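You operate a simulated robot arm through the tools that you are given. There is no shell and no other tool.

The job below is to be done with a simulated robot arm. You get a single attempt, and the scene is never put back.

Task
Stop the test and put both test loops back on the hose rack.
Fine: pump off, then bleed, then the orange and the green cart valve on 0, then rack the loops. Spill nothing; the other valves, hoses, loops and caps end as they were.

It is judged by the outcome, as a careful person would: the job done as asked, and still so three seconds after it is handed in. It fails if anything else is knocked over, pushed out of place, dropped, spilled or broken. A push-on lid holds only when it is set on centred and level and pressed home; a screw cap is set on level and turned clockwise until tight.

Robot
A 6-joint arm with a three-finger gripper, fixed in place. Base frame: the origin is at the foot of the arm, x ahead of it, y to its left, z up; the work surface is at about z = 0.85. Lengths are in m, angles in degrees, forces in N, time in s.
Its first joint turns from -166.0 to 166.0 degrees. Payload 4.89 kg.
The tool frame sits at the grasp point between the pads (the TCP): z along the fingers, y along the line on which they close. The tips reach 0.03 m beyond it. The gripper opens to 0.164 m. The gripper's body begins 0.125 m behind the TCP.
Orientation is that of the tool frame in the base frame, as a unit quaternion [w, x, y, z]. With the fingers straight down and closing along the base's y, the tool's x points along the base's -x, its y along +y and its z along -z.

Tools
- The arm moves only by the tool send_rows. Its argument "series" is a list of rows, each a list of 3 entries, a list of its own where there are three numbers: the shift along the base's x, y, z in m, then the turn, a rotation vector about the base's x, y, z in rad, then the finger opening in m, from 0 to 0.164. In form: [[[tx, ty, tz], [ax, ay, az], jaw], ...]. A call has 1 to 20 rows; each row is the pose to reach, as a shift and turn from the pose commanded when the call began. A row lasts 0.2 s, in which the tool goes at most 0.05 m and 8.6 degrees; a call with a longer step from one row to the next is refused whole, and so is a gripper value outside its range. A pose out of reach is approached as far as the arm can. The call stops where the force on the tool passes 40 N (or 10 N more than at its start, if that is more) or the arm is blocked; 0.2 s more then pass. Each finger travels about 0.108 m/s and halts on what it meets, pressing with about 36 N; the grip force reading is that of the motor and also rises with nothing between the fingers. The clock runs only during rows and for 0.2 s after the last one: add rows that repeat a pose to give the fingers time. The reply holds the time, the measured pose of the TCP, the force on the tool along the base axes, the opening and the grip force, in the units named above and with some noise, with the torque about the TCP (base axes, N m) and any sound that the robot's microphone picked up, and new pictures: "show" is both (left out), scene, wrist or none.
- Cameras (640 x 400 px; columns grow to the right, rows downward): "scene" is fixed at [0.0491, -0.4881, 1.547]; the picture's right is [0.57, -0.82, 0.00], its down [-0.48, -0.34, -0.81] and it looks along [0.66, 0.46, -0.59] (base axes); focal length 249 px, centre (320, 200). "wrist" rides on the gripper at [0.076, -0.002, -0.152] in the tool frame; the picture's right is [0.02, 1.00, 0.00], its down [-0.88, 0.02, -0.47] and it looks along [-0.47, 0.01, 0.88] (tool axes); focal length 247 px, centre (320, 200). There is no depth. A picture from a camera that has moved, and an enlarged one, comes with that camera's place and axes in the base frame and with its lens. The place of the scene camera against the robot may be out by one fixed shift of up to 0.025 m in any direction.
- raise_lower(by): slides the trunk up (or, below 0, down) by that many m; the arm rides with it, the base frame stays. It gives what a move gives, with no picture.
- inspect(camera, box): a new picture of the part [left, top, right, bottom] of that camera's present view, enlarged. It takes no simulated time.
- sign_off(): hands the job in; it is judged then, once.

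Places have to be worked out from the pictures, the camera data and where the tool is seen. Open the gripper and draw the arm clear of the work before you hand the job in, unless the task says otherwise.

The tools are called after "Emit:" as name(argument=value, ...) on one line, values as JSON. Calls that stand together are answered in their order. send_rows: Moves the arm, as the interface text tells. Its arguments: {"type":"object","properties":{"series":{"type":"array"},"show":{"type":"string","enum":["both","scene","wrist","none"]}},"required":["series"]} The other tools are called the same way: raise_lower (by) slides the trunk up or down; inspect (camera, box) takes an enlarged picture of a part of a camera's view; sign_off () hands the job in.

At the start:

```text
time_s: 0.0
eef_pos: [0.6682, 0.2748, 1.2804]
orientation: [0.0, 0.001, 1.0, 0.0]
contact_force: [-0.3, 0.4, -0.2]
moment: [0.02, -0.01, -0.03]
width: 0.1641
grip_force: 0.1
trunk travel left (down, up): [-0.175, 0.215]
```

scene: 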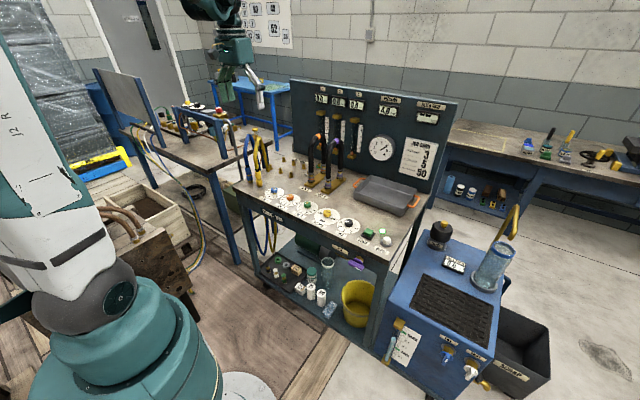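
wrist: 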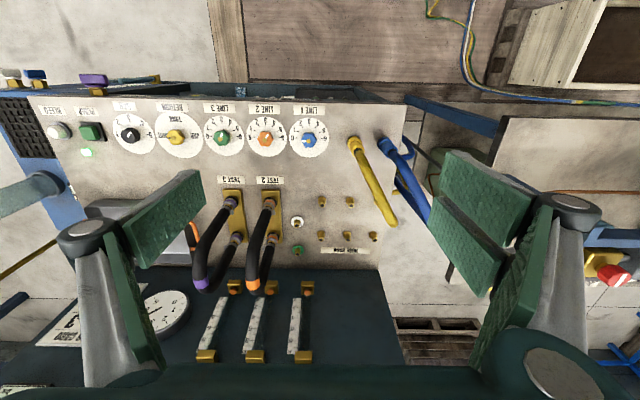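

The scene shows a test cart with a row of dials, two loops on TEST ports, a hose rack with pegs and pump/bleed buttons. I'll take enlarged views to identify everything before moving.

Emit:
inspect(camera="wrist", box=[20, 80, 220, 205])

Emit:
inspect(camera="wrist", box=[190, 90, 390, 215])

Emit:
inspect(camera="wrist", box=[180, 170, 400, 308])

Emit:
inspect(camera="scene", box=[230, 70, 470, 220])

Emit:
inspect(camera="scene", box=[230, 170, 430, 295])

```text
3.20 times, centred on (120, 142) of wrist
camera zoom: at [0.5911, 0.2722, 1.4321], right [-0.02, 1.0, 0.0], down [0.88, 0.02, 0.47], along [0.47, 0.01, -0.88], focal length 790 px, centre (960, 384)
```

zoom: 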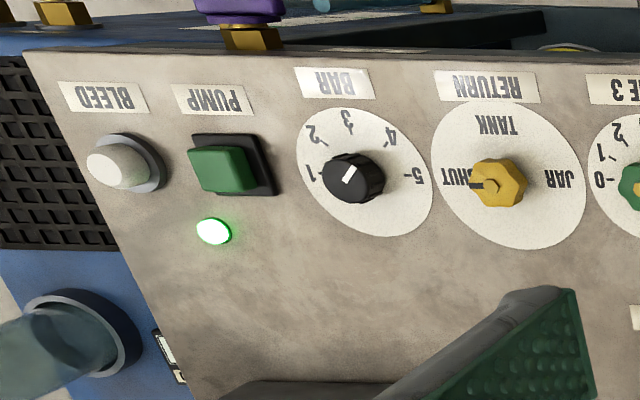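

```text
3.20 times, centred on (290, 152) of wrist
camera zoom: at [0.5911, 0.2722, 1.4321], right [-0.02, 1.0, 0.0], down [0.88, 0.02, 0.47], along [0.47, 0.01, -0.88], focal length 790 px, centre (416, 352)
```

zoom: 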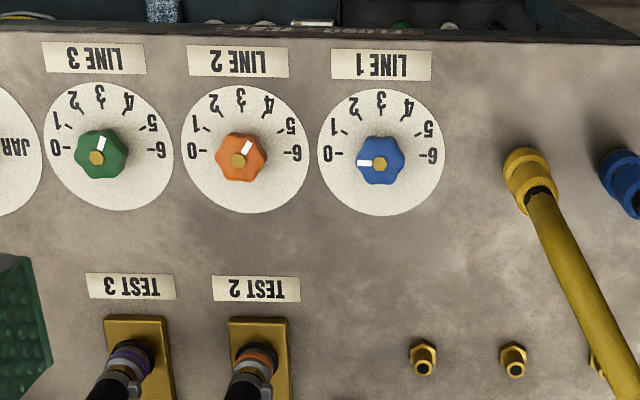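

```text
2.90 times, centred on (290, 239) of wrist
camera zoom: at [0.5911, 0.2722, 1.4321], right [-0.02, 1.0, 0.0], down [0.88, 0.02, 0.47], along [0.47, 0.01, -0.88], focal length 716 px, centre (407, 87)
```

zoom: 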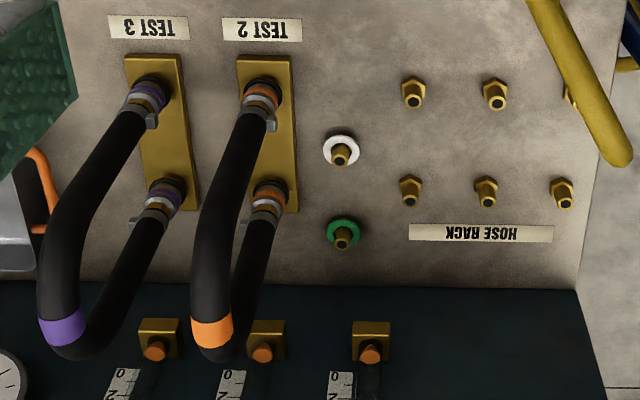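

```text
2.67 times, centred on (350, 145) of scene
camera zoom: at [0.0491, -0.4881, 1.547], right [0.57, -0.82, 0.0], down [-0.48, -0.34, -0.81], along [0.66, 0.46, -0.59], focal length 664 px, centre (240, 347)
```

zoom: 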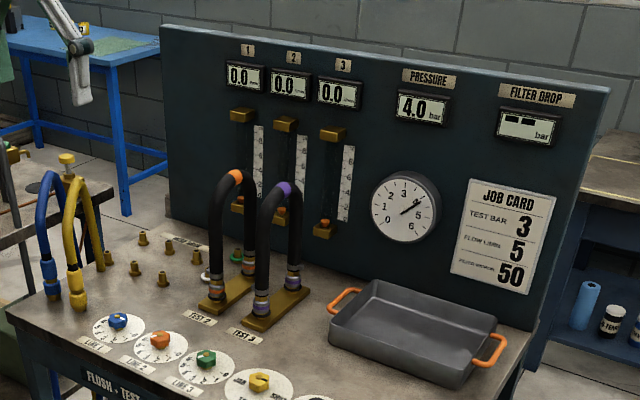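

```text
3.20 times, centred on (330, 232) of scene
camera zoom: at [0.0491, -0.4881, 1.547], right [0.57, -0.82, 0.0], down [-0.48, -0.34, -0.81], along [0.66, 0.46, -0.59], focal length 797 px, centre (288, 96)
```

zoom: 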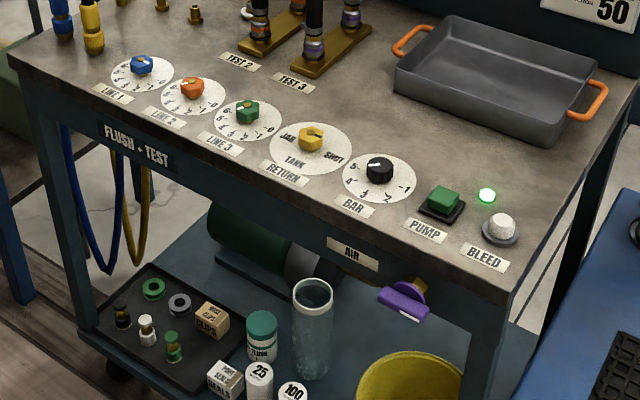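

The cart has LINE 1/2/3 knobs (blue already 0, orange and green around 3–4), RETURN and BAR knobs, the PUMP button with its light on and a BLEED button. By triangulating both cameras I put PUMP near (0.726, -0.235, 0.88) and BLEED near (0.727, -0.308, 0.88). I'll close the fingers and move above PUMP for a closer look.

Emit:
send_rows(series=[[[0.005, -0.0425, -0.015], [0, 0, 0], 0.12], [[0.01, -0.085, -0.03], [0, 0, 0], 0.08], [[0.015, -0.1275, -0.045], [0, 0, 0], 0.04], [[0.02, -0.17, -0.06], [0, 0, 0], 0.0], [[0.025, -0.2125, -0.075], [0, 0, 0], 0.0], [[0.03, -0.255, -0.09], [0, 0, 0], 0.0], [[0.035, -0.2975, -0.105], [0, 0, 0], 0.0], [[0.04, -0.34, -0.12], [0, 0, 0], 0.0], [[0.045, -0.3825, -0.135], [0, 0, 0], 0.0], [[0.05, -0.425, -0.15], [0, 0, 0], 0.0], [[0.055, -0.4675, -0.165], [0, 0, 0], 0.0], [[0.058, -0.51, -0.18], [0, 0, 0], 0.0], [[0.058, -0.51, -0.21], [0, 0, 0], 0.0], [[0.058, -0.51, -0.23], [0, 0, 0], 0.0], [[0.058, -0.51, -0.23], [0, 0, 0], 0.0]], show="both")

```text
time_s: 3.2
eef_pos: [0.7264, -0.2372, 1.0508]
orientation: [0.0, -0.002, 1.0, 0.0]
contact_force: [-0.2, -0.4, -0.9]
moment: [0.03, 0.02, 0.0]
width: 0.0001
grip_force: 35.7
trunk travel left (down, up): [-0.175, 0.215]
camera wrist: at [0.6494, -0.2384, 1.2024], right [-0.02, 1.0, 0.0], down [0.88, 0.02, 0.47], along [0.47, 0.01, -0.88], focal length 247 px, centre (320, 200)
```

scene: 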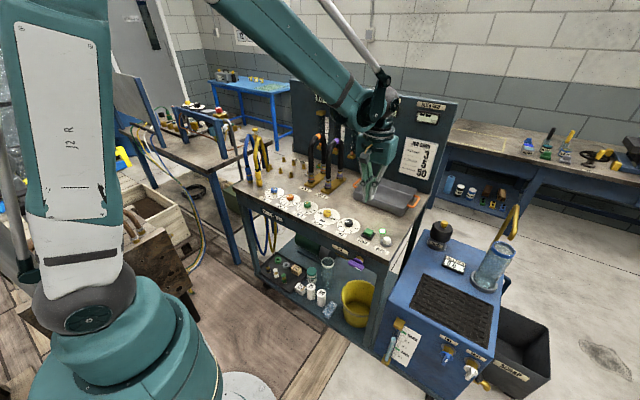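
wrist: 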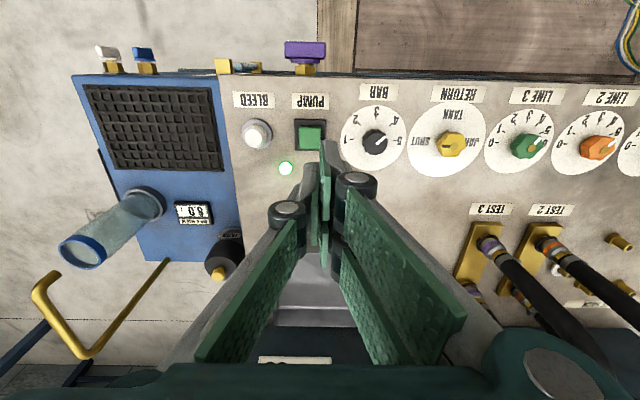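

The tool is above the PUMP; the point directly below the TCP at button height should be near pixel (320,135). I'll zoom in to measure the buttons accurately.

Emit:
inspect(camera="wrist", box=[230, 80, 390, 180])

Emit:
inspect(camera="scene", box=[300, 170, 460, 270])

Emit:
inspect(camera="scene", box=[270, 70, 470, 195])

```text
4.00 times, centred on (310, 130) of wrist
camera zoom: at [0.6494, -0.2384, 1.2024], right [-0.02, 1.0, 0.0], down [0.88, 0.02, 0.47], along [0.47, 0.01, -0.88], focal length 988 px, centre (360, 480)
```

zoom: 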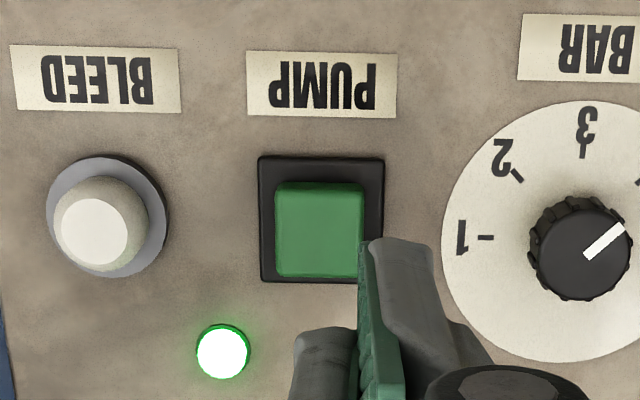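

```text
4.00 times, centred on (380, 220) of scene
camera zoom: at [0.0491, -0.4881, 1.547], right [0.57, -0.82, 0.0], down [-0.48, -0.34, -0.81], along [0.66, 0.46, -0.59], focal length 996 px, centre (80, 120)
```

zoom: 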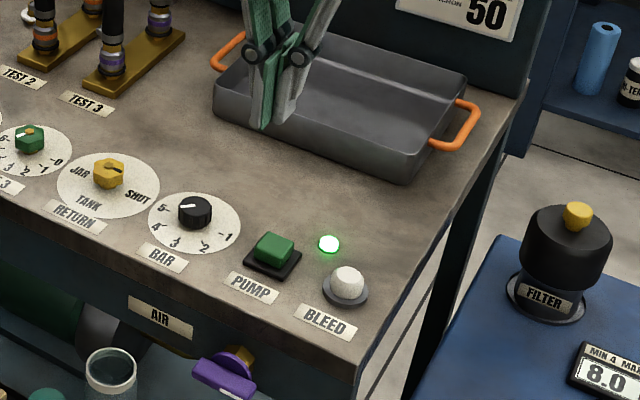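

```text
3.20 times, centred on (370, 132) of scene
camera zoom: at [0.0491, -0.4881, 1.547], right [0.57, -0.82, 0.0], down [-0.48, -0.34, -0.81], along [0.66, 0.46, -0.59], focal length 797 px, centre (160, 416)
```

zoom: 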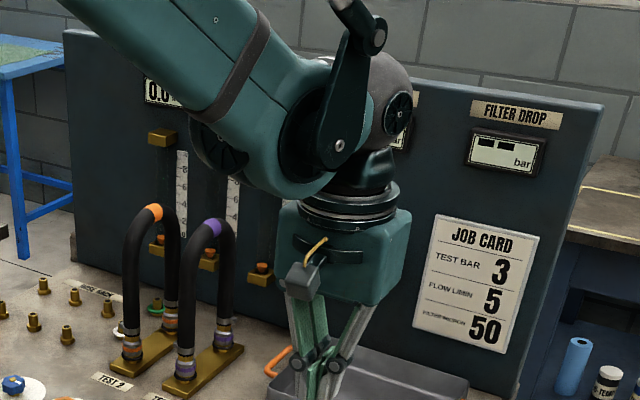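

PUMP cap is about 29 mm square, centred near (0.729, -0.251). I'll shift over it and descend to just above the button.

Emit:
send_rows(series=[[[0.003, -0.014, -0.02], [0, 0, 0], 0.0], [[0.003, -0.014, -0.06], [0, 0, 0], 0.0], [[0.003, -0.014, -0.1], [0, 0, 0], 0.0], [[0.003, -0.014, -0.115], [0, 0, 0], 0.0], [[0.003, -0.014, -0.12], [0, 0, 0], 0.0], [[0.003, -0.014, -0.12], [0, 0, 0], 0.0]], show="both")

Emit:
inspect(camera="wrist", box=[250, 80, 410, 180])

Emit:
inspect(camera="scene", box=[320, 190, 432, 260])

```text
time_s: 4.6
eef_pos: [0.7288, -0.2494, 0.9322]
orientation: [0.0, 0.0, 1.0, 0.0]
contact_force: [0.6, 0.0, -0.4]
moment: [0.0, 0.03, 0.01]
width: 0.0
grip_force: 36.3
trunk travel left (down, up): [-0.175, 0.215]
camera wrist: at [0.6528, -0.2516, 1.0823], right [-0.02, 1.0, 0.0], down [0.88, 0.02, 0.47], along [0.47, 0.01, -0.88], focal length 247 px, centre (320, 200)
```

scene: 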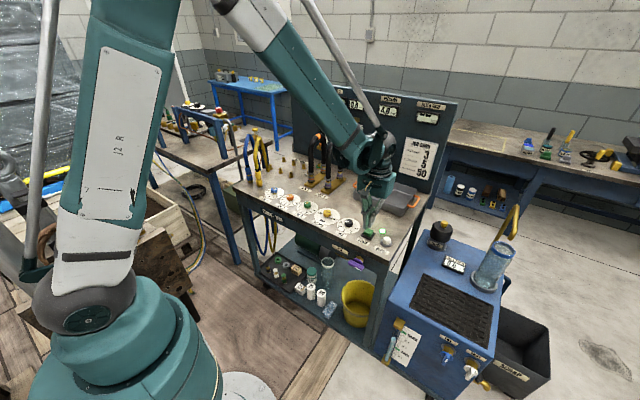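
wrist: 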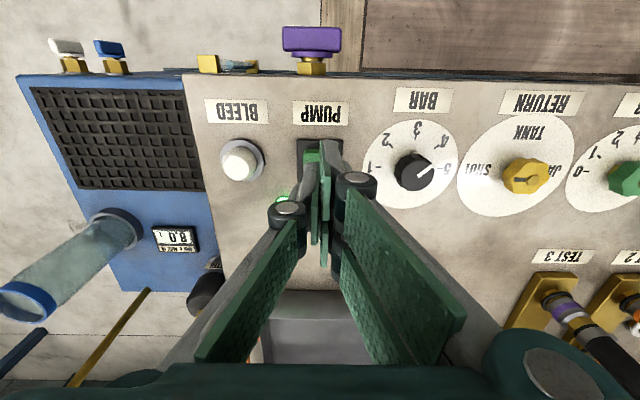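

```text
4.00 times, centred on (330, 130) of wrist
camera zoom: at [0.6528, -0.2516, 1.0823], right [-0.02, 1.0, 0.0], down [0.88, 0.02, 0.47], along [0.47, 0.01, -0.88], focal length 988 px, centre (280, 480)
```

zoom: 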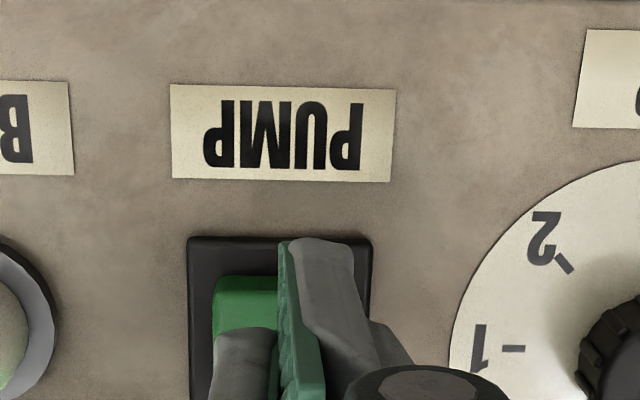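

```text
5.71 times, centred on (376, 225) of scene
camera zoom: at [0.0491, -0.4881, 1.547], right [0.57, -0.82, 0.0], down [-0.48, -0.34, -0.81], along [0.66, 0.46, -0.59], focal length 1423 px, centre (0, 57)
```

zoom: 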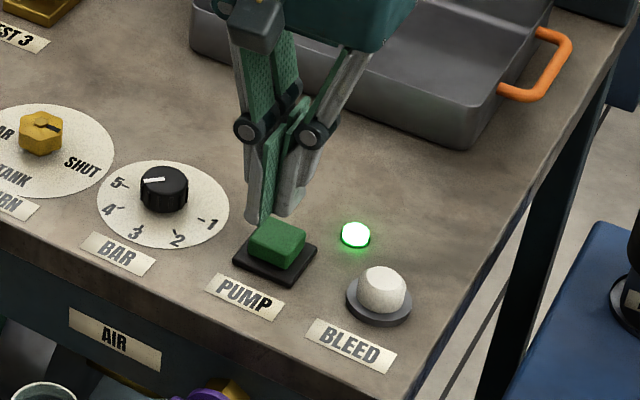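

The fingertips are centred over the PUMP cap, about 2 cm above it. I'll press down slowly and watch the force.

Emit:
send_rows(series=[[[0.0, -0.001, -0.006], [0, 0, 0], 0.0], [[0.0, -0.001, -0.012], [0, 0, 0], 0.0], [[0.0, -0.001, -0.016], [0, 0, 0], 0.0], [[0.0, -0.001, -0.02], [0, 0, 0], 0.0]], show="scene")

Emit:
inspect(camera="scene", box=[320, 190, 432, 260])

```text
time_s: 5.6
eef_pos: [0.7287, -0.2508, 0.9126]
orientation: [0.0, 0.0, 1.0, 0.0]
contact_force: [0.0, -0.6, 0.7]
moment: [0.02, 0.01, -0.02]
width: 0.0
grip_force: 36.1
trunk travel left (down, up): [-0.175, 0.215]
```

scene: 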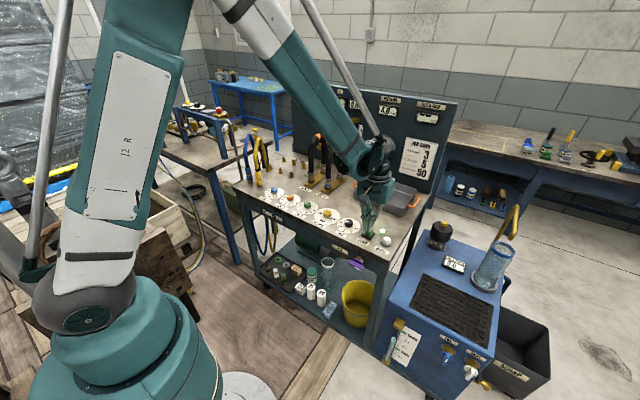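

```text
5.71 times, centred on (376, 225) of scene
camera zoom: at [0.0491, -0.4881, 1.547], right [0.57, -0.82, 0.0], down [-0.48, -0.34, -0.81], along [0.66, 0.46, -0.59], focal length 1423 px, centre (0, 57)
```

zoom: 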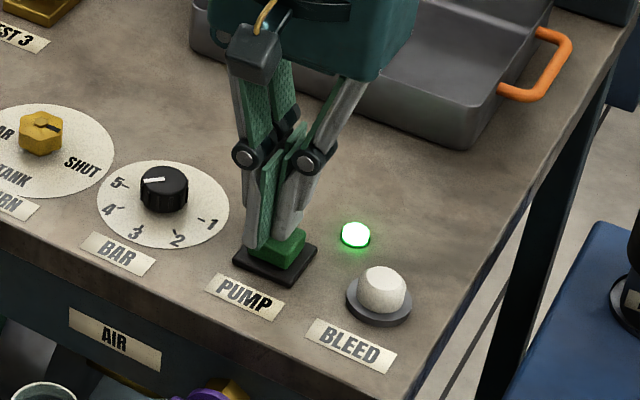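

No contact yet with the tips at z≈0.883. I'll check alignment in both cameras before continuing the press.

Emit:
inspect(camera="scene", box=[350, 210, 398, 240])

Emit:
inspect(camera="wrist", box=[270, 100, 382, 170])

```text
13.33 times, centred on (374, 225) of scene
camera zoom: at [0.0491, -0.4881, 1.547], right [0.57, -0.82, 0.0], down [-0.48, -0.34, -0.81], along [0.66, 0.46, -0.59], focal length 3320 px, centre (-400, -133)
```

zoom: 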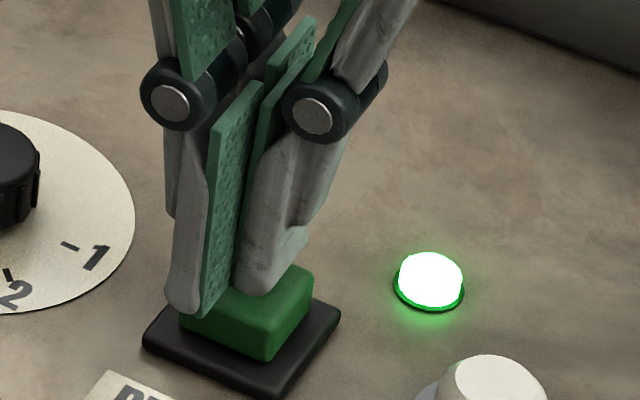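

```text
5.71 times, centred on (326, 135) of wrist
camera zoom: at [0.6524, -0.2527, 1.0622], right [-0.02, 1.0, 0.0], down [0.88, 0.02, 0.47], along [0.47, 0.01, -0.88], focal length 1411 px, centre (286, 571)
```

zoom: 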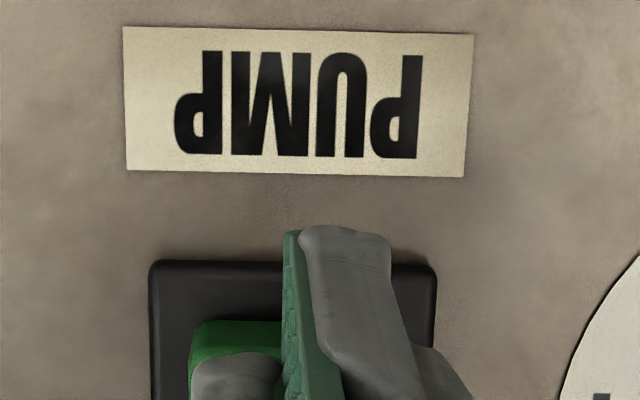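

The two fingertips look uneven in both views, so I'll look at the gripper in more detail before pressing.

Emit:
inspect(camera="wrist", box=[200, 110, 440, 260])

Emit:
inspect(camera="scene", box=[340, 160, 420, 240])

```text
2.67 times, centred on (320, 185) of wrist
camera zoom: at [0.6524, -0.2527, 1.0622], right [-0.02, 1.0, 0.0], down [0.88, 0.02, 0.47], along [0.47, 0.01, -0.88], focal length 659 px, centre (320, 240)
```

zoom: 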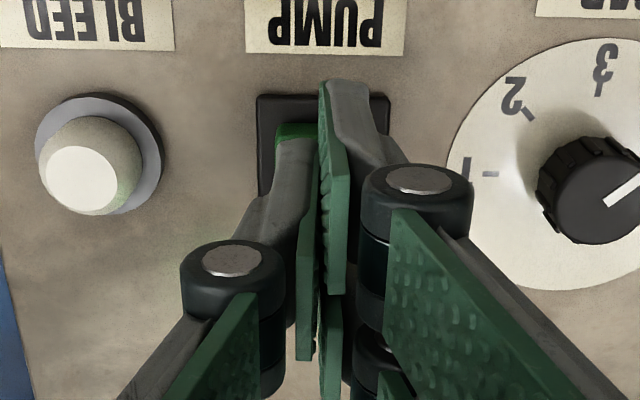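

```text
5.00 times, centred on (380, 200) of scene
camera zoom: at [0.0491, -0.4881, 1.547], right [0.57, -0.82, 0.0], down [-0.48, -0.34, -0.81], along [0.66, 0.46, -0.59], focal length 1245 px, centre (20, 200)
```

zoom: 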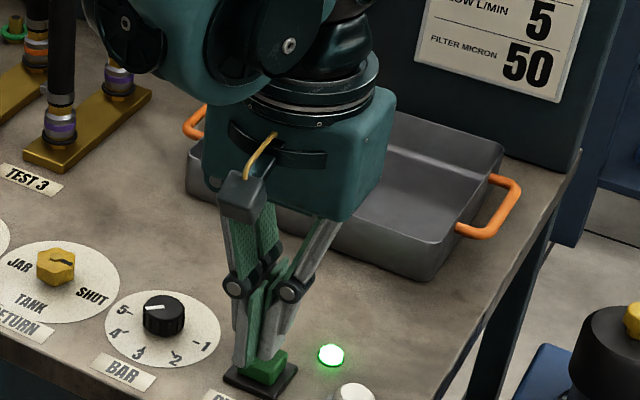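

The two fingers are slightly staggered in x, with the footprint sitting a bit toward the near-left corner of the cap. I'll raise slightly, shift +5 mm in x and -2 mm in y, and press slowly.

Emit:
send_rows(series=[[[0.0, 0.0, 0.004], [0, 0, 0], 0.0], [[0.005, -0.002, 0.004], [0, 0, 0], 0.0], [[0.005, -0.002, 0.0], [0, 0, 0], 0.0], [[0.005, -0.002, -0.003], [0, 0, 0], 0.0], [[0.005, -0.002, -0.006], [0, 0, 0], 0.0], [[0.005, -0.002, -0.006], [0, 0, 0], 0.0]], show="scene")

Emit:
inspect(camera="scene", box=[350, 210, 398, 240])

```text
time_s: 7.0
eef_pos: [0.7341, -0.2532, 0.9038]
orientation: [0.0, 0.0, 1.0, 0.0]
contact_force: [-0.3, 1.6, 0.3]
moment: [-0.01, 0.01, -0.02]
width: 0.0
grip_force: 36.4
trunk travel left (down, up): [-0.175, 0.215]
```

scene: 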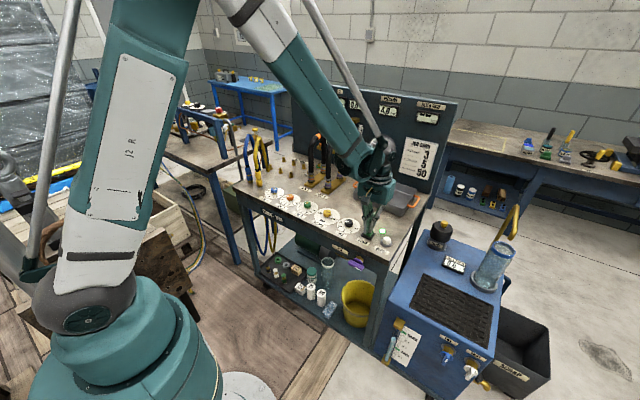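

```text
13.33 times, centred on (374, 225) of scene
camera zoom: at [0.0491, -0.4881, 1.547], right [0.57, -0.82, 0.0], down [-0.48, -0.34, -0.81], along [0.66, 0.46, -0.59], focal length 3320 px, centre (-400, -133)
```

zoom: 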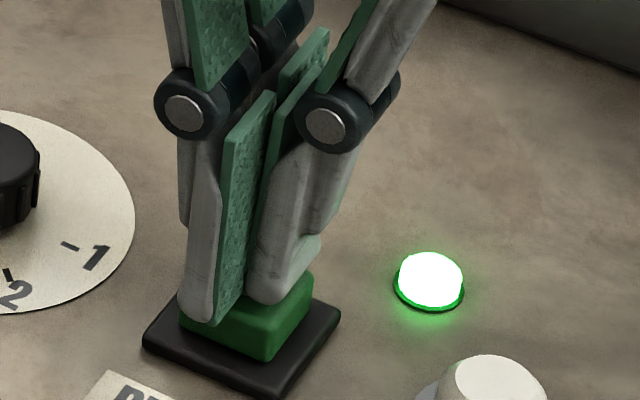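

Tips are at z≈0.874 and still free. I'll continue down in 2 mm steps until the cap is pressed.

Emit:
send_rows(series=[[[0.002, 0.0, -0.002], [0, 0, 0], 0.0], [[0.002, 0.0, -0.004], [0, 0, 0], 0.0], [[0.002, 0.0, -0.006], [0, 0, 0], 0.0], [[0.002, 0.0, -0.006], [0, 0, 0], 0.0]], show="scene")

Emit:
inspect(camera="scene", box=[350, 210, 398, 240])

```text
time_s: 8.0
eef_pos: [0.7364, -0.2525, 0.8988]
orientation: [0.0, 0.0, 1.0, -0.001]
contact_force: [0.3, -0.7, -0.7]
moment: [-0.02, -0.02, -0.01]
width: 0.006
grip_force: 45.5
trunk travel left (down, up): [-0.175, 0.215]
```

scene: 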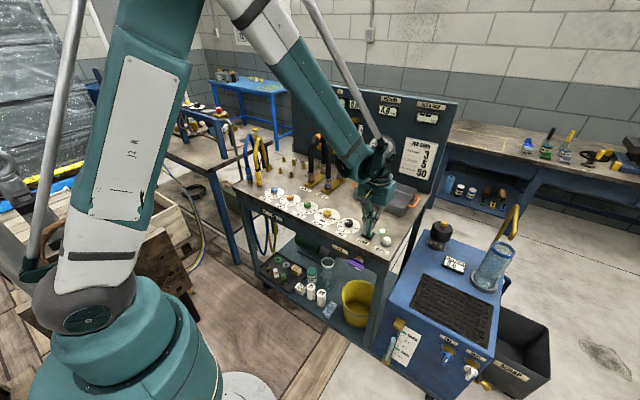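

```text
13.33 times, centred on (374, 225) of scene
camera zoom: at [0.0491, -0.4881, 1.547], right [0.57, -0.82, 0.0], down [-0.48, -0.34, -0.81], along [0.66, 0.46, -0.59], focal length 3320 px, centre (-400, -133)
```

zoom: 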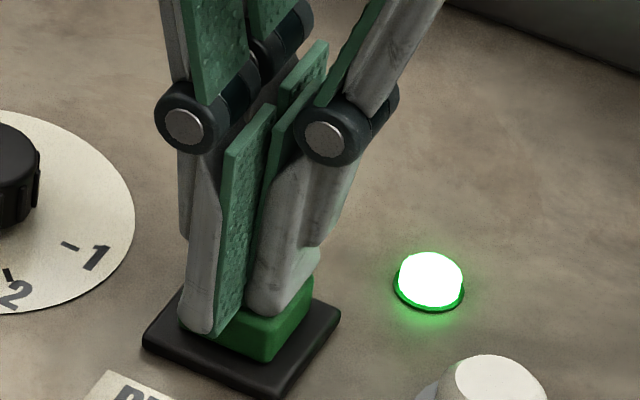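

Opening rose to 6 mm: the near-left finger seems to be riding on the edge of the cap, so the footprint is still off-centre. I'll back up, recentre and check with the wrist camera.

Emit:
send_rows(series=[[[0.0, 0.0, 0.01], [0, 0, 0], 0.0], [[0.0, 0.0, 0.025], [0, 0, 0], 0.0], [[0.0, 0.0, 0.025], [0, 0, 0], 0.0]], show="both")

Emit:
inspect(camera="wrist", box=[270, 100, 382, 170])

Emit:
inspect(camera="scene", box=[350, 210, 398, 240])

Emit:
inspect(camera="scene", box=[370, 90, 450, 140])

```text
time_s: 8.8
eef_pos: [0.737, -0.2511, 0.9232]
orientation: [0.0, -0.001, 1.0, 0.0]
contact_force: [-0.3, -0.1, -0.9]
moment: [-0.03, 0.0, -0.01]
width: 0.0
grip_force: 44.5
trunk travel left (down, up): [-0.175, 0.215]
camera wrist: at [0.6594, -0.2545, 1.0751], right [-0.02, 1.0, 0.0], down [0.88, 0.02, 0.47], along [0.47, 0.01, -0.88], focal length 247 px, centre (320, 200)
```

scene: 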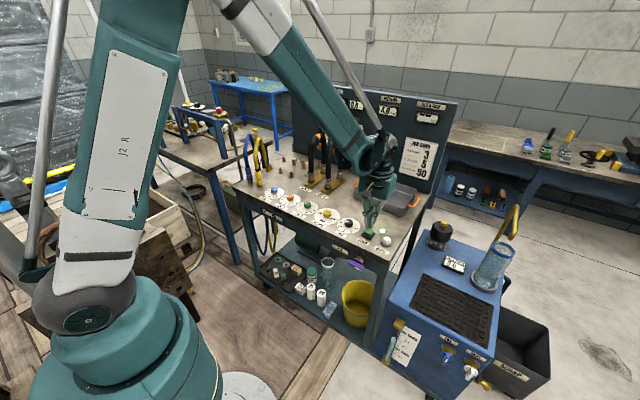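
wrist: 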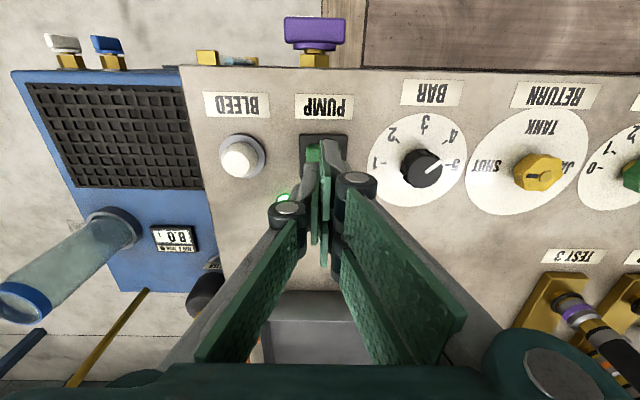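

```text
5.71 times, centred on (326, 135) of wrist
camera zoom: at [0.6594, -0.2545, 1.0751], right [-0.02, 1.0, 0.0], down [0.88, 0.02, 0.47], along [0.47, 0.01, -0.88], focal length 1411 px, centre (286, 571)
```

zoom: 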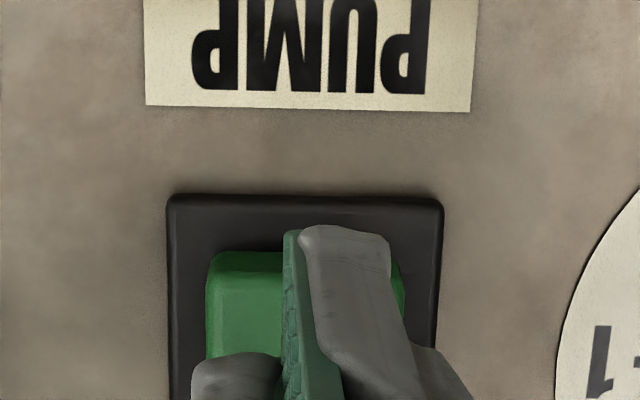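

```text
13.33 times, centred on (374, 225) of scene
camera zoom: at [0.0491, -0.4881, 1.547], right [0.57, -0.82, 0.0], down [-0.48, -0.34, -0.81], along [0.66, 0.46, -0.59], focal length 3320 px, centre (-400, -133)
```

zoom: 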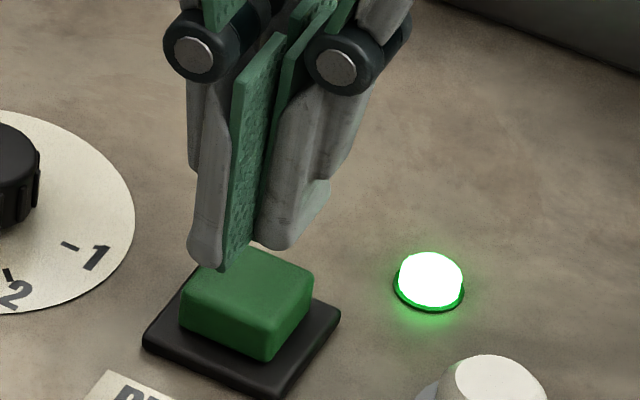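

```text
8.00 times, centred on (410, 115) of scene
camera zoom: at [0.0491, -0.4881, 1.547], right [0.57, -0.82, 0.0], down [-0.48, -0.34, -0.81], along [0.66, 0.46, -0.59], focal length 1992 px, centre (-400, 880)
```

zoom: 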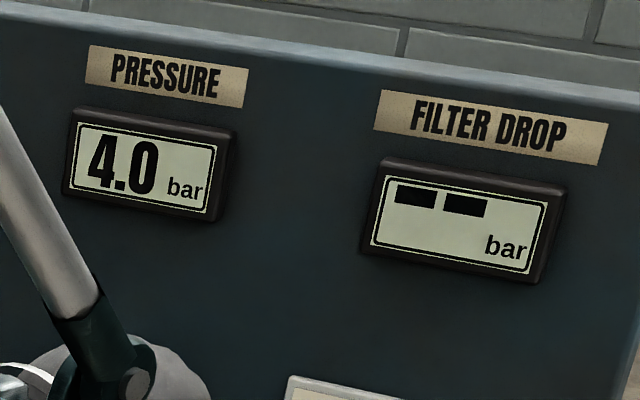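

Pressure still 4.0 and the cap unpressed. Measuring from the wrist view, the left (+y) finger is staggered about 16 mm toward the robot, so I'll shift +8 mm in x so that both tips land on the cap, then press slowly.

Emit:
send_rows(series=[[[0.008, 0.001, 0.0], [0, 0, 0], 0.0], [[0.008, 0.001, -0.01], [0, 0, 0], 0.0], [[0.008, 0.001, -0.018], [0, 0, 0], 0.0], [[0.008, 0.001, -0.022], [0, 0, 0], 0.0], [[0.008, 0.001, -0.024], [0, 0, 0], 0.0], [[0.008, 0.001, -0.026], [0, 0, 0], 0.0], [[0.008, 0.001, -0.026], [0, 0, 0], 0.0]], show="scene")

Emit:
inspect(camera="scene", box=[350, 210, 398, 240])

```text
time_s: 10.4
eef_pos: [0.7443, -0.2529, 0.8988]
orientation: [0.0, -0.001, 1.0, -0.001]
contact_force: [-0.1, -0.6, 0.8]
moment: [0.0, 0.0, 0.04]
width: 0.006
grip_force: 45.0
trunk travel left (down, up): [-0.175, 0.215]
```

scene: 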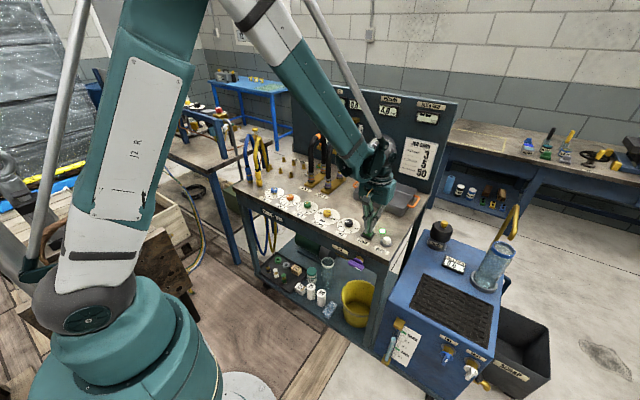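

```text
13.33 times, centred on (374, 225) of scene
camera zoom: at [0.0491, -0.4881, 1.547], right [0.57, -0.82, 0.0], down [-0.48, -0.34, -0.81], along [0.66, 0.46, -0.59], focal length 3320 px, centre (-400, -133)
```

zoom: 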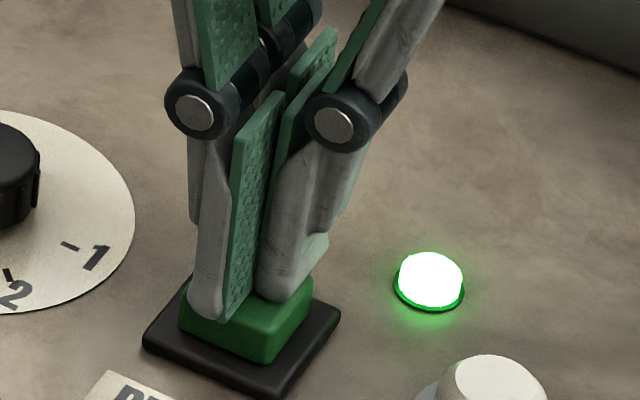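

Both tips now sit on the cap at tip z≈0.869. I'll push further in small steps.

Emit:
send_rows(series=[[[0.0, 0.0, -0.002], [0, 0, 0], 0.0], [[0.0, 0.0, -0.004], [0, 0, 0], 0.0], [[0.0, 0.0, -0.004], [0, 0, 0], 0.0]], show="scene")

Emit:
inspect(camera="scene", box=[350, 210, 398, 240])

```text
time_s: 11.2
eef_pos: [0.7436, -0.2513, 0.8943]
orientation: [0.0, 0.0, 1.0, 0.0]
contact_force: [0.7, -0.6, 3.0]
moment: [-0.01, -0.03, -0.01]
width: 0.0058
grip_force: 45.0
trunk travel left (down, up): [-0.175, 0.215]
heard: click
```

scene: 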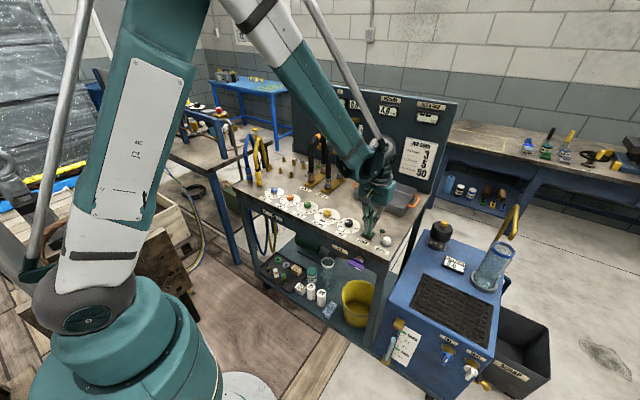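

```text
13.33 times, centred on (374, 225) of scene
camera zoom: at [0.0491, -0.4881, 1.547], right [0.57, -0.82, 0.0], down [-0.48, -0.34, -0.81], along [0.66, 0.46, -0.59], focal length 3320 px, centre (-400, -133)
```

zoom: 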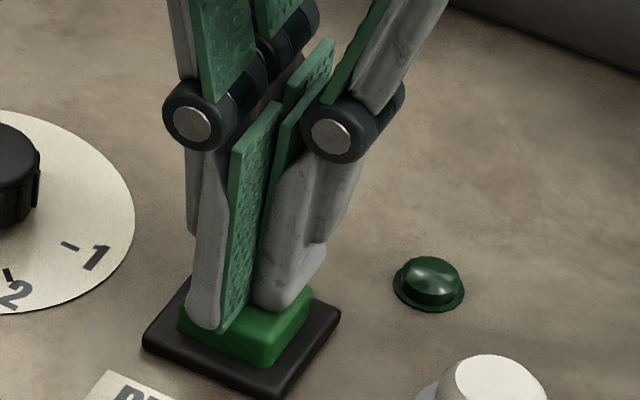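

Click heard and the PUMP light went out: pump is off. Now I'll lift and move about 73 mm in -y to above the BLEED button.

Emit:
send_rows(series=[[[0.0, 0.0, 0.015], [0, 0, 0], 0.0], [[0.0, 0.0, 0.04], [0, 0, 0], 0.0], [[0.0, -0.037, 0.04], [0, 0, 0], 0.0], [[0.0, -0.0735, 0.04], [0, 0, 0], 0.0], [[0.0, -0.0735, 0.025], [0, 0, 0], 0.0], [[0.0, -0.0735, 0.025], [0, 0, 0], 0.0]], show="both")

Emit:
inspect(camera="wrist", box=[270, 100, 382, 170])

Emit:
inspect(camera="scene", box=[352, 215, 416, 255])

Emit:
inspect(camera="scene", box=[290, 80, 450, 180])

```text
time_s: 12.6
eef_pos: [0.7435, -0.3257, 0.9184]
orientation: [0.001, 0.0, 1.0, 0.0]
contact_force: [0.8, -0.7, 0.5]
moment: [0.07, 0.02, -0.02]
width: 0.0
grip_force: 45.5
trunk travel left (down, up): [-0.175, 0.215]
camera wrist: at [0.6665, -0.3276, 1.0703], right [-0.02, 1.0, 0.0], down [0.88, 0.02, 0.47], along [0.47, 0.01, -0.88], focal length 247 px, centre (320, 200)
```

scene: 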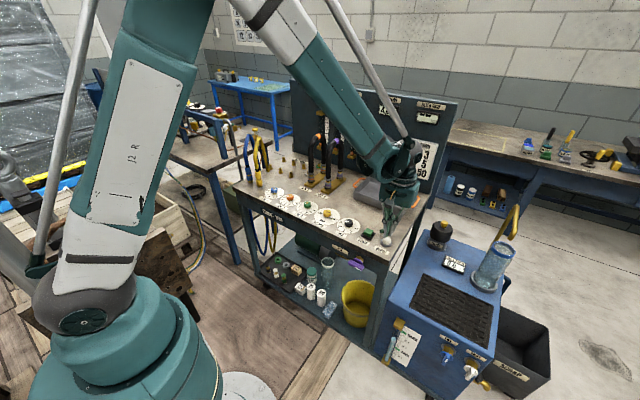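
wrist: 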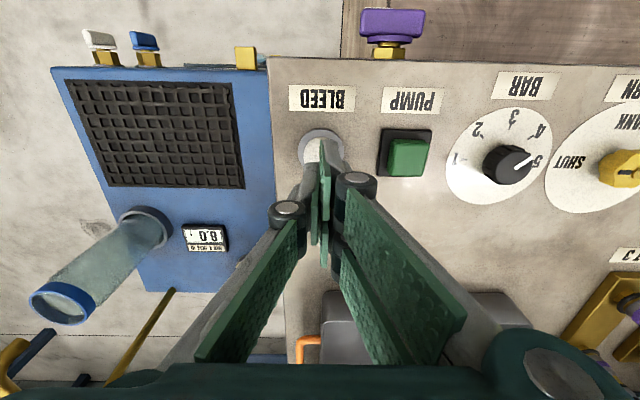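

```text
5.71 times, centred on (326, 135) of wrist
camera zoom: at [0.6665, -0.3276, 1.0703], right [-0.02, 1.0, 0.0], down [0.88, 0.02, 0.47], along [0.47, 0.01, -0.88], focal length 1411 px, centre (286, 571)
```

zoom: 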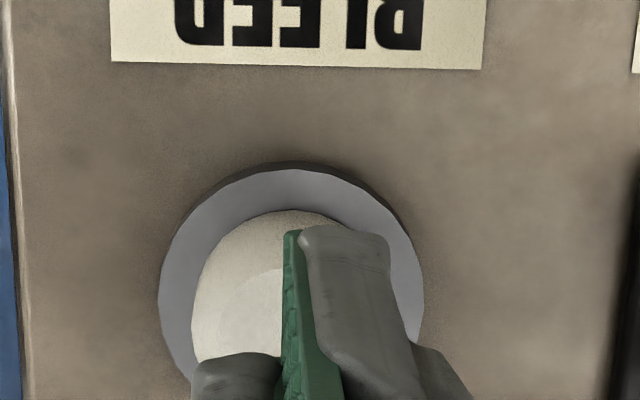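

```text
10.00 times, centred on (384, 235) of scene
camera zoom: at [0.0491, -0.4881, 1.547], right [0.57, -0.82, 0.0], down [-0.48, -0.34, -0.81], along [0.66, 0.46, -0.59], focal length 2490 px, centre (-320, -150)
```

zoom: 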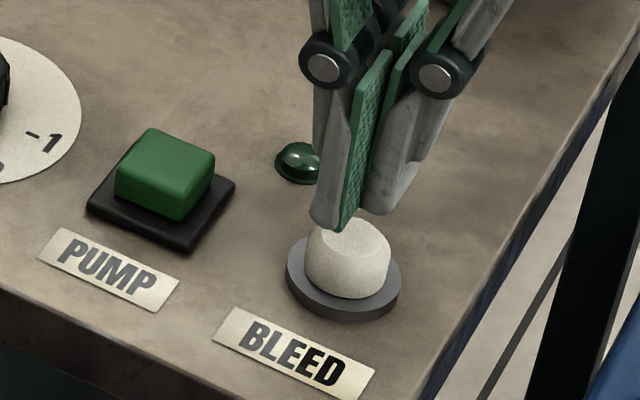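

```text
4.00 times, centred on (370, 130) of scene
camera zoom: at [0.0491, -0.4881, 1.547], right [0.57, -0.82, 0.0], down [-0.48, -0.34, -0.81], along [0.66, 0.46, -0.59], focal length 996 px, centre (120, 480)
```

zoom: 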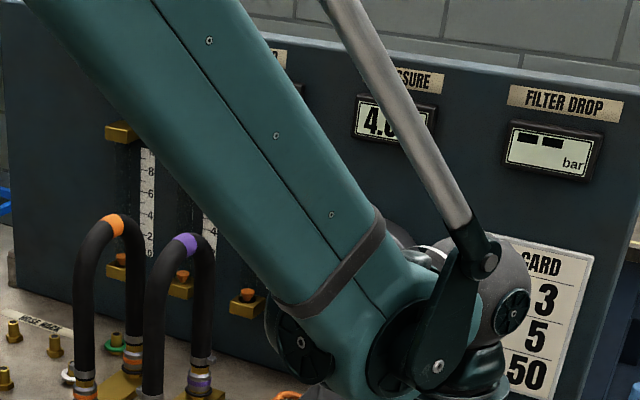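

The pump light is off and the tips are just over the BLEED cap. I'll press it down in small steps and watch for the pressure to drop.

Emit:
send_rows(series=[[[0.0, 0.0, -0.004], [0, 0, 0], 0.0], [[0.0, 0.0, -0.008], [0, 0, 0], 0.0], [[0.0, 0.0, -0.011], [0, 0, 0], 0.0], [[0.0, 0.0, -0.014], [0, 0, 0], 0.0], [[0.0, 0.0, -0.016], [0, 0, 0], 0.0], [[0.0, 0.0, -0.018], [0, 0, 0], 0.0]], show="scene")

Emit:
inspect(camera="scene", box=[352, 215, 416, 255])

Emit:
inspect(camera="scene", box=[360, 90, 440, 140])

```text
time_s: 14.0
eef_pos: [0.745, -0.3265, 0.8996]
orientation: [0.0, 0.0, 1.0, -0.001]
contact_force: [0.6, -0.5, -0.2]
moment: [-0.01, 0.01, 0.0]
width: 0.006
grip_force: 44.5
trunk travel left (down, up): [-0.175, 0.215]
```

scene: 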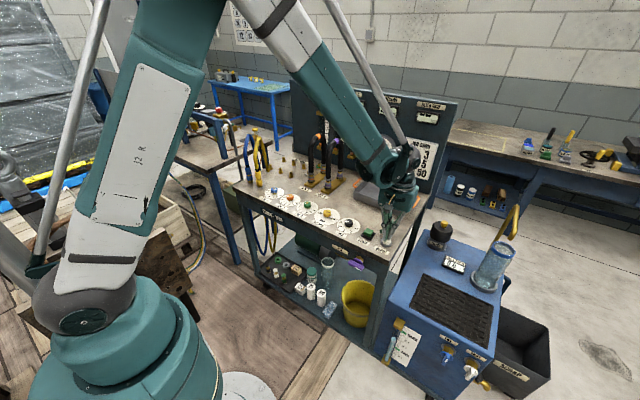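

```text
10.00 times, centred on (384, 235) of scene
camera zoom: at [0.0491, -0.4881, 1.547], right [0.57, -0.82, 0.0], down [-0.48, -0.34, -0.81], along [0.66, 0.46, -0.59], focal length 2490 px, centre (-320, -150)
```

zoom: 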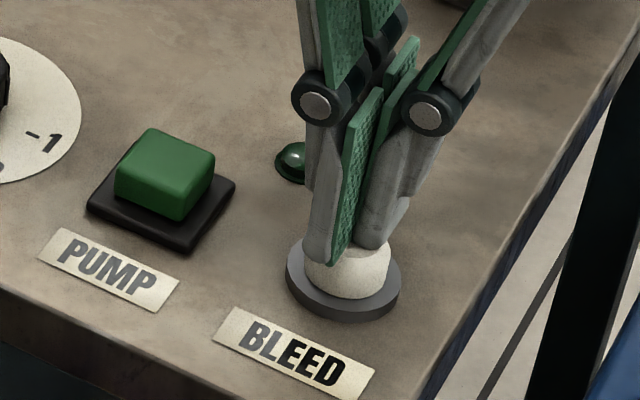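

```text
8.00 times, centred on (400, 115) of scene
camera zoom: at [0.0491, -0.4881, 1.547], right [0.57, -0.82, 0.0], down [-0.48, -0.34, -0.81], along [0.66, 0.46, -0.59], focal length 1992 px, centre (-320, 880)
```

zoom: 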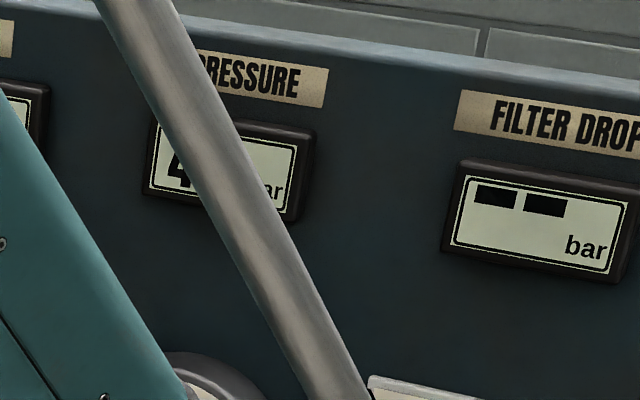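

Contact started (opening 6 mm as it did on PUMP) and the pressure display still starts with 4. I'll press further.

Emit:
send_rows(series=[[[0.002, 0.0, -0.002], [0, 0, 0], 0.0], [[0.002, 0.0, -0.004], [0, 0, 0], 0.0], [[0.002, 0.0, -0.005], [0, 0, 0], 0.0], [[0.002, 0.0, -0.005], [0, 0, 0], 0.0]], show="scene")

Emit:
inspect(camera="scene", box=[352, 215, 416, 255])

Emit:
inspect(camera="scene", box=[360, 90, 440, 140])

```text
time_s: 15.0
eef_pos: [0.7461, -0.3254, 0.8959]
orientation: [0.001, 0.001, 1.0, 0.0]
contact_force: [0.6, 1.0, 2.9]
moment: [0.02, 0.01, -0.03]
width: 0.0058
grip_force: 44.7
trunk travel left (down, up): [-0.175, 0.215]
heard: click
```

scene: 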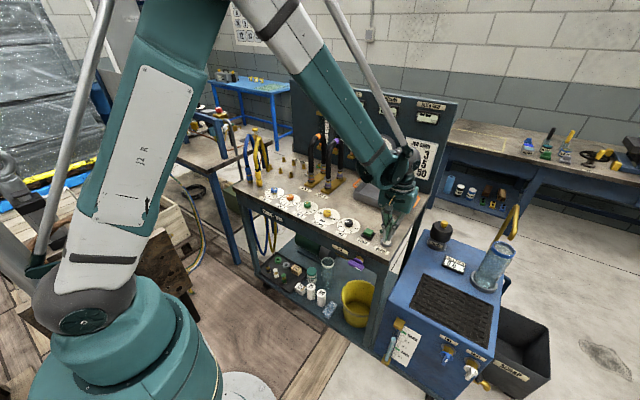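

```text
10.00 times, centred on (384, 235) of scene
camera zoom: at [0.0491, -0.4881, 1.547], right [0.57, -0.82, 0.0], down [-0.48, -0.34, -0.81], along [0.66, 0.46, -0.59], focal length 2490 px, centre (-320, -150)
```

zoom: 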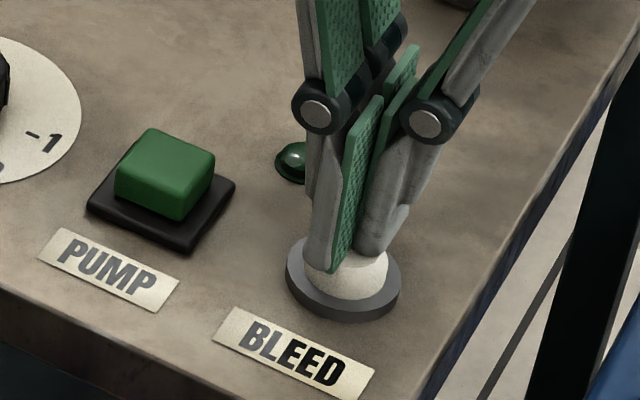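

```text
8.00 times, centred on (400, 115) of scene
camera zoom: at [0.0491, -0.4881, 1.547], right [0.57, -0.82, 0.0], down [-0.48, -0.34, -0.81], along [0.66, 0.46, -0.59], focal length 1992 px, centre (-320, 880)
```

zoom: 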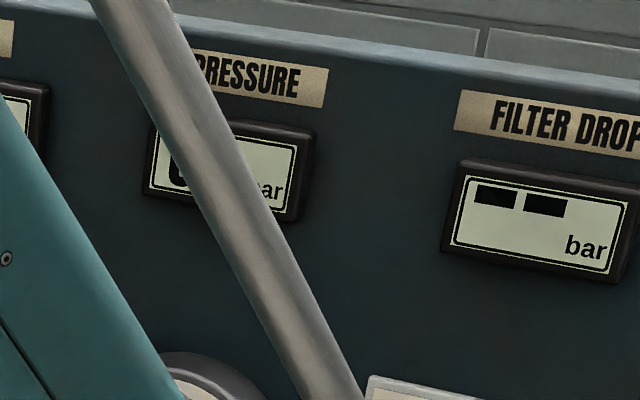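

Click heard and the pressure display now seems to begin with 0. I'll hold for about two seconds, then lift and verify the reading.

Emit:
send_rows(series=[[[0.0, 0.0, -0.001], [0, 0, 0], 0.0], [[0.0, 0.0, -0.001], [0, 0, 0], 0.0], [[0.0, 0.0, -0.001], [0, 0, 0], 0.0], [[0.0, 0.0, -0.001], [0, 0, 0], 0.0], [[0.0, 0.0, -0.001], [0, 0, 0], 0.0], [[0.0, 0.0, -0.001], [0, 0, 0], 0.0], [[0.0, 0.0, -0.001], [0, 0, 0], 0.0], [[0.0, 0.0, -0.001], [0, 0, 0], 0.0], [[0.0, 0.0, 0.02], [0, 0, 0], 0.0], [[0.0, 0.0, 0.06], [0, 0, 0], 0.0], [[-0.01, 0.045, 0.08], [0, 0, 0], 0.0], [[-0.013, 0.09, 0.1], [0, 0, 0], 0.0], [[-0.013, 0.138, 0.1], [0, 0, 0], 0.0], [[-0.013, 0.186, 0.1], [0, 0, 0], 0.0], [[-0.013, 0.234, 0.1], [0, 0, 0], 0.03], [[-0.013, 0.282, 0.1], [0, 0, 0], 0.06], [[-0.013, 0.33, 0.1], [0, 0, 0], 0.08], [[-0.013, 0.37, 0.1], [0, 0, 0], 0.08], [[-0.013, 0.37, 0.1], [0, 0, 0], 0.08]], show="both")

Emit:
inspect(camera="scene", box=[310, 80, 470, 180])

Emit:
inspect(camera="wrist", box=[240, 80, 400, 180])

Emit:
inspect(camera="scene", box=[320, 190, 432, 260])

```text
refused: row 11 steps farther than a row can; nothing moved
```

```text
4.00 times, centred on (390, 130) of scene
camera zoom: at [0.0491, -0.4881, 1.547], right [0.57, -0.82, 0.0], down [-0.48, -0.34, -0.81], along [0.66, 0.46, -0.59], focal length 996 px, centre (40, 480)
```

zoom: 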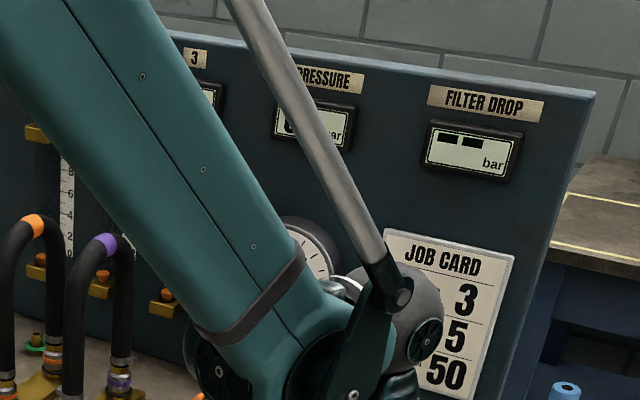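

```text
4.00 times, centred on (320, 130) of wrist
camera zoom: at [0.6691, -0.3274, 1.0469], right [-0.02, 1.0, 0.0], down [0.88, 0.02, 0.47], along [0.47, 0.01, -0.88], focal length 988 px, centre (320, 480)
```

zoom: 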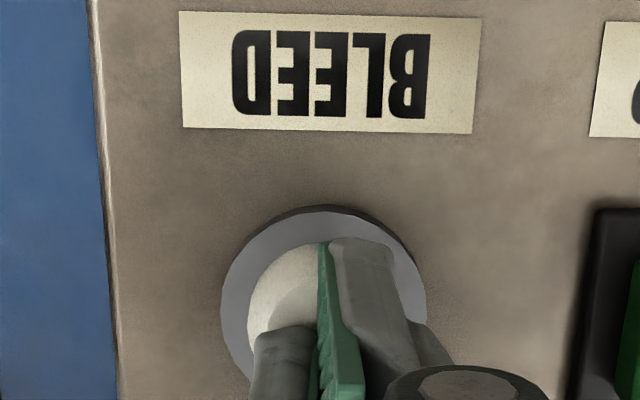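

```text
5.71 times, centred on (376, 225) of scene
camera zoom: at [0.0491, -0.4881, 1.547], right [0.57, -0.82, 0.0], down [-0.48, -0.34, -0.81], along [0.66, 0.46, -0.59], focal length 1423 px, centre (0, 57)
```

zoom: 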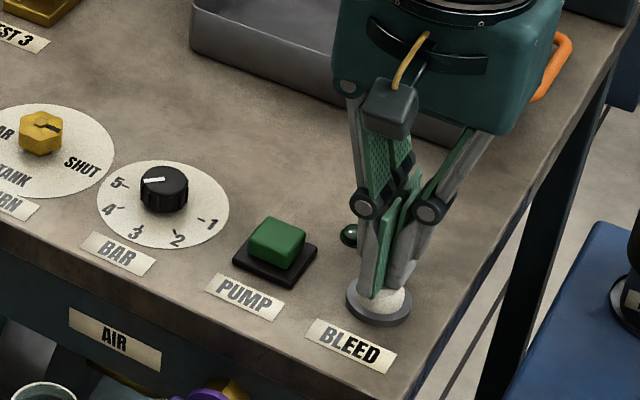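

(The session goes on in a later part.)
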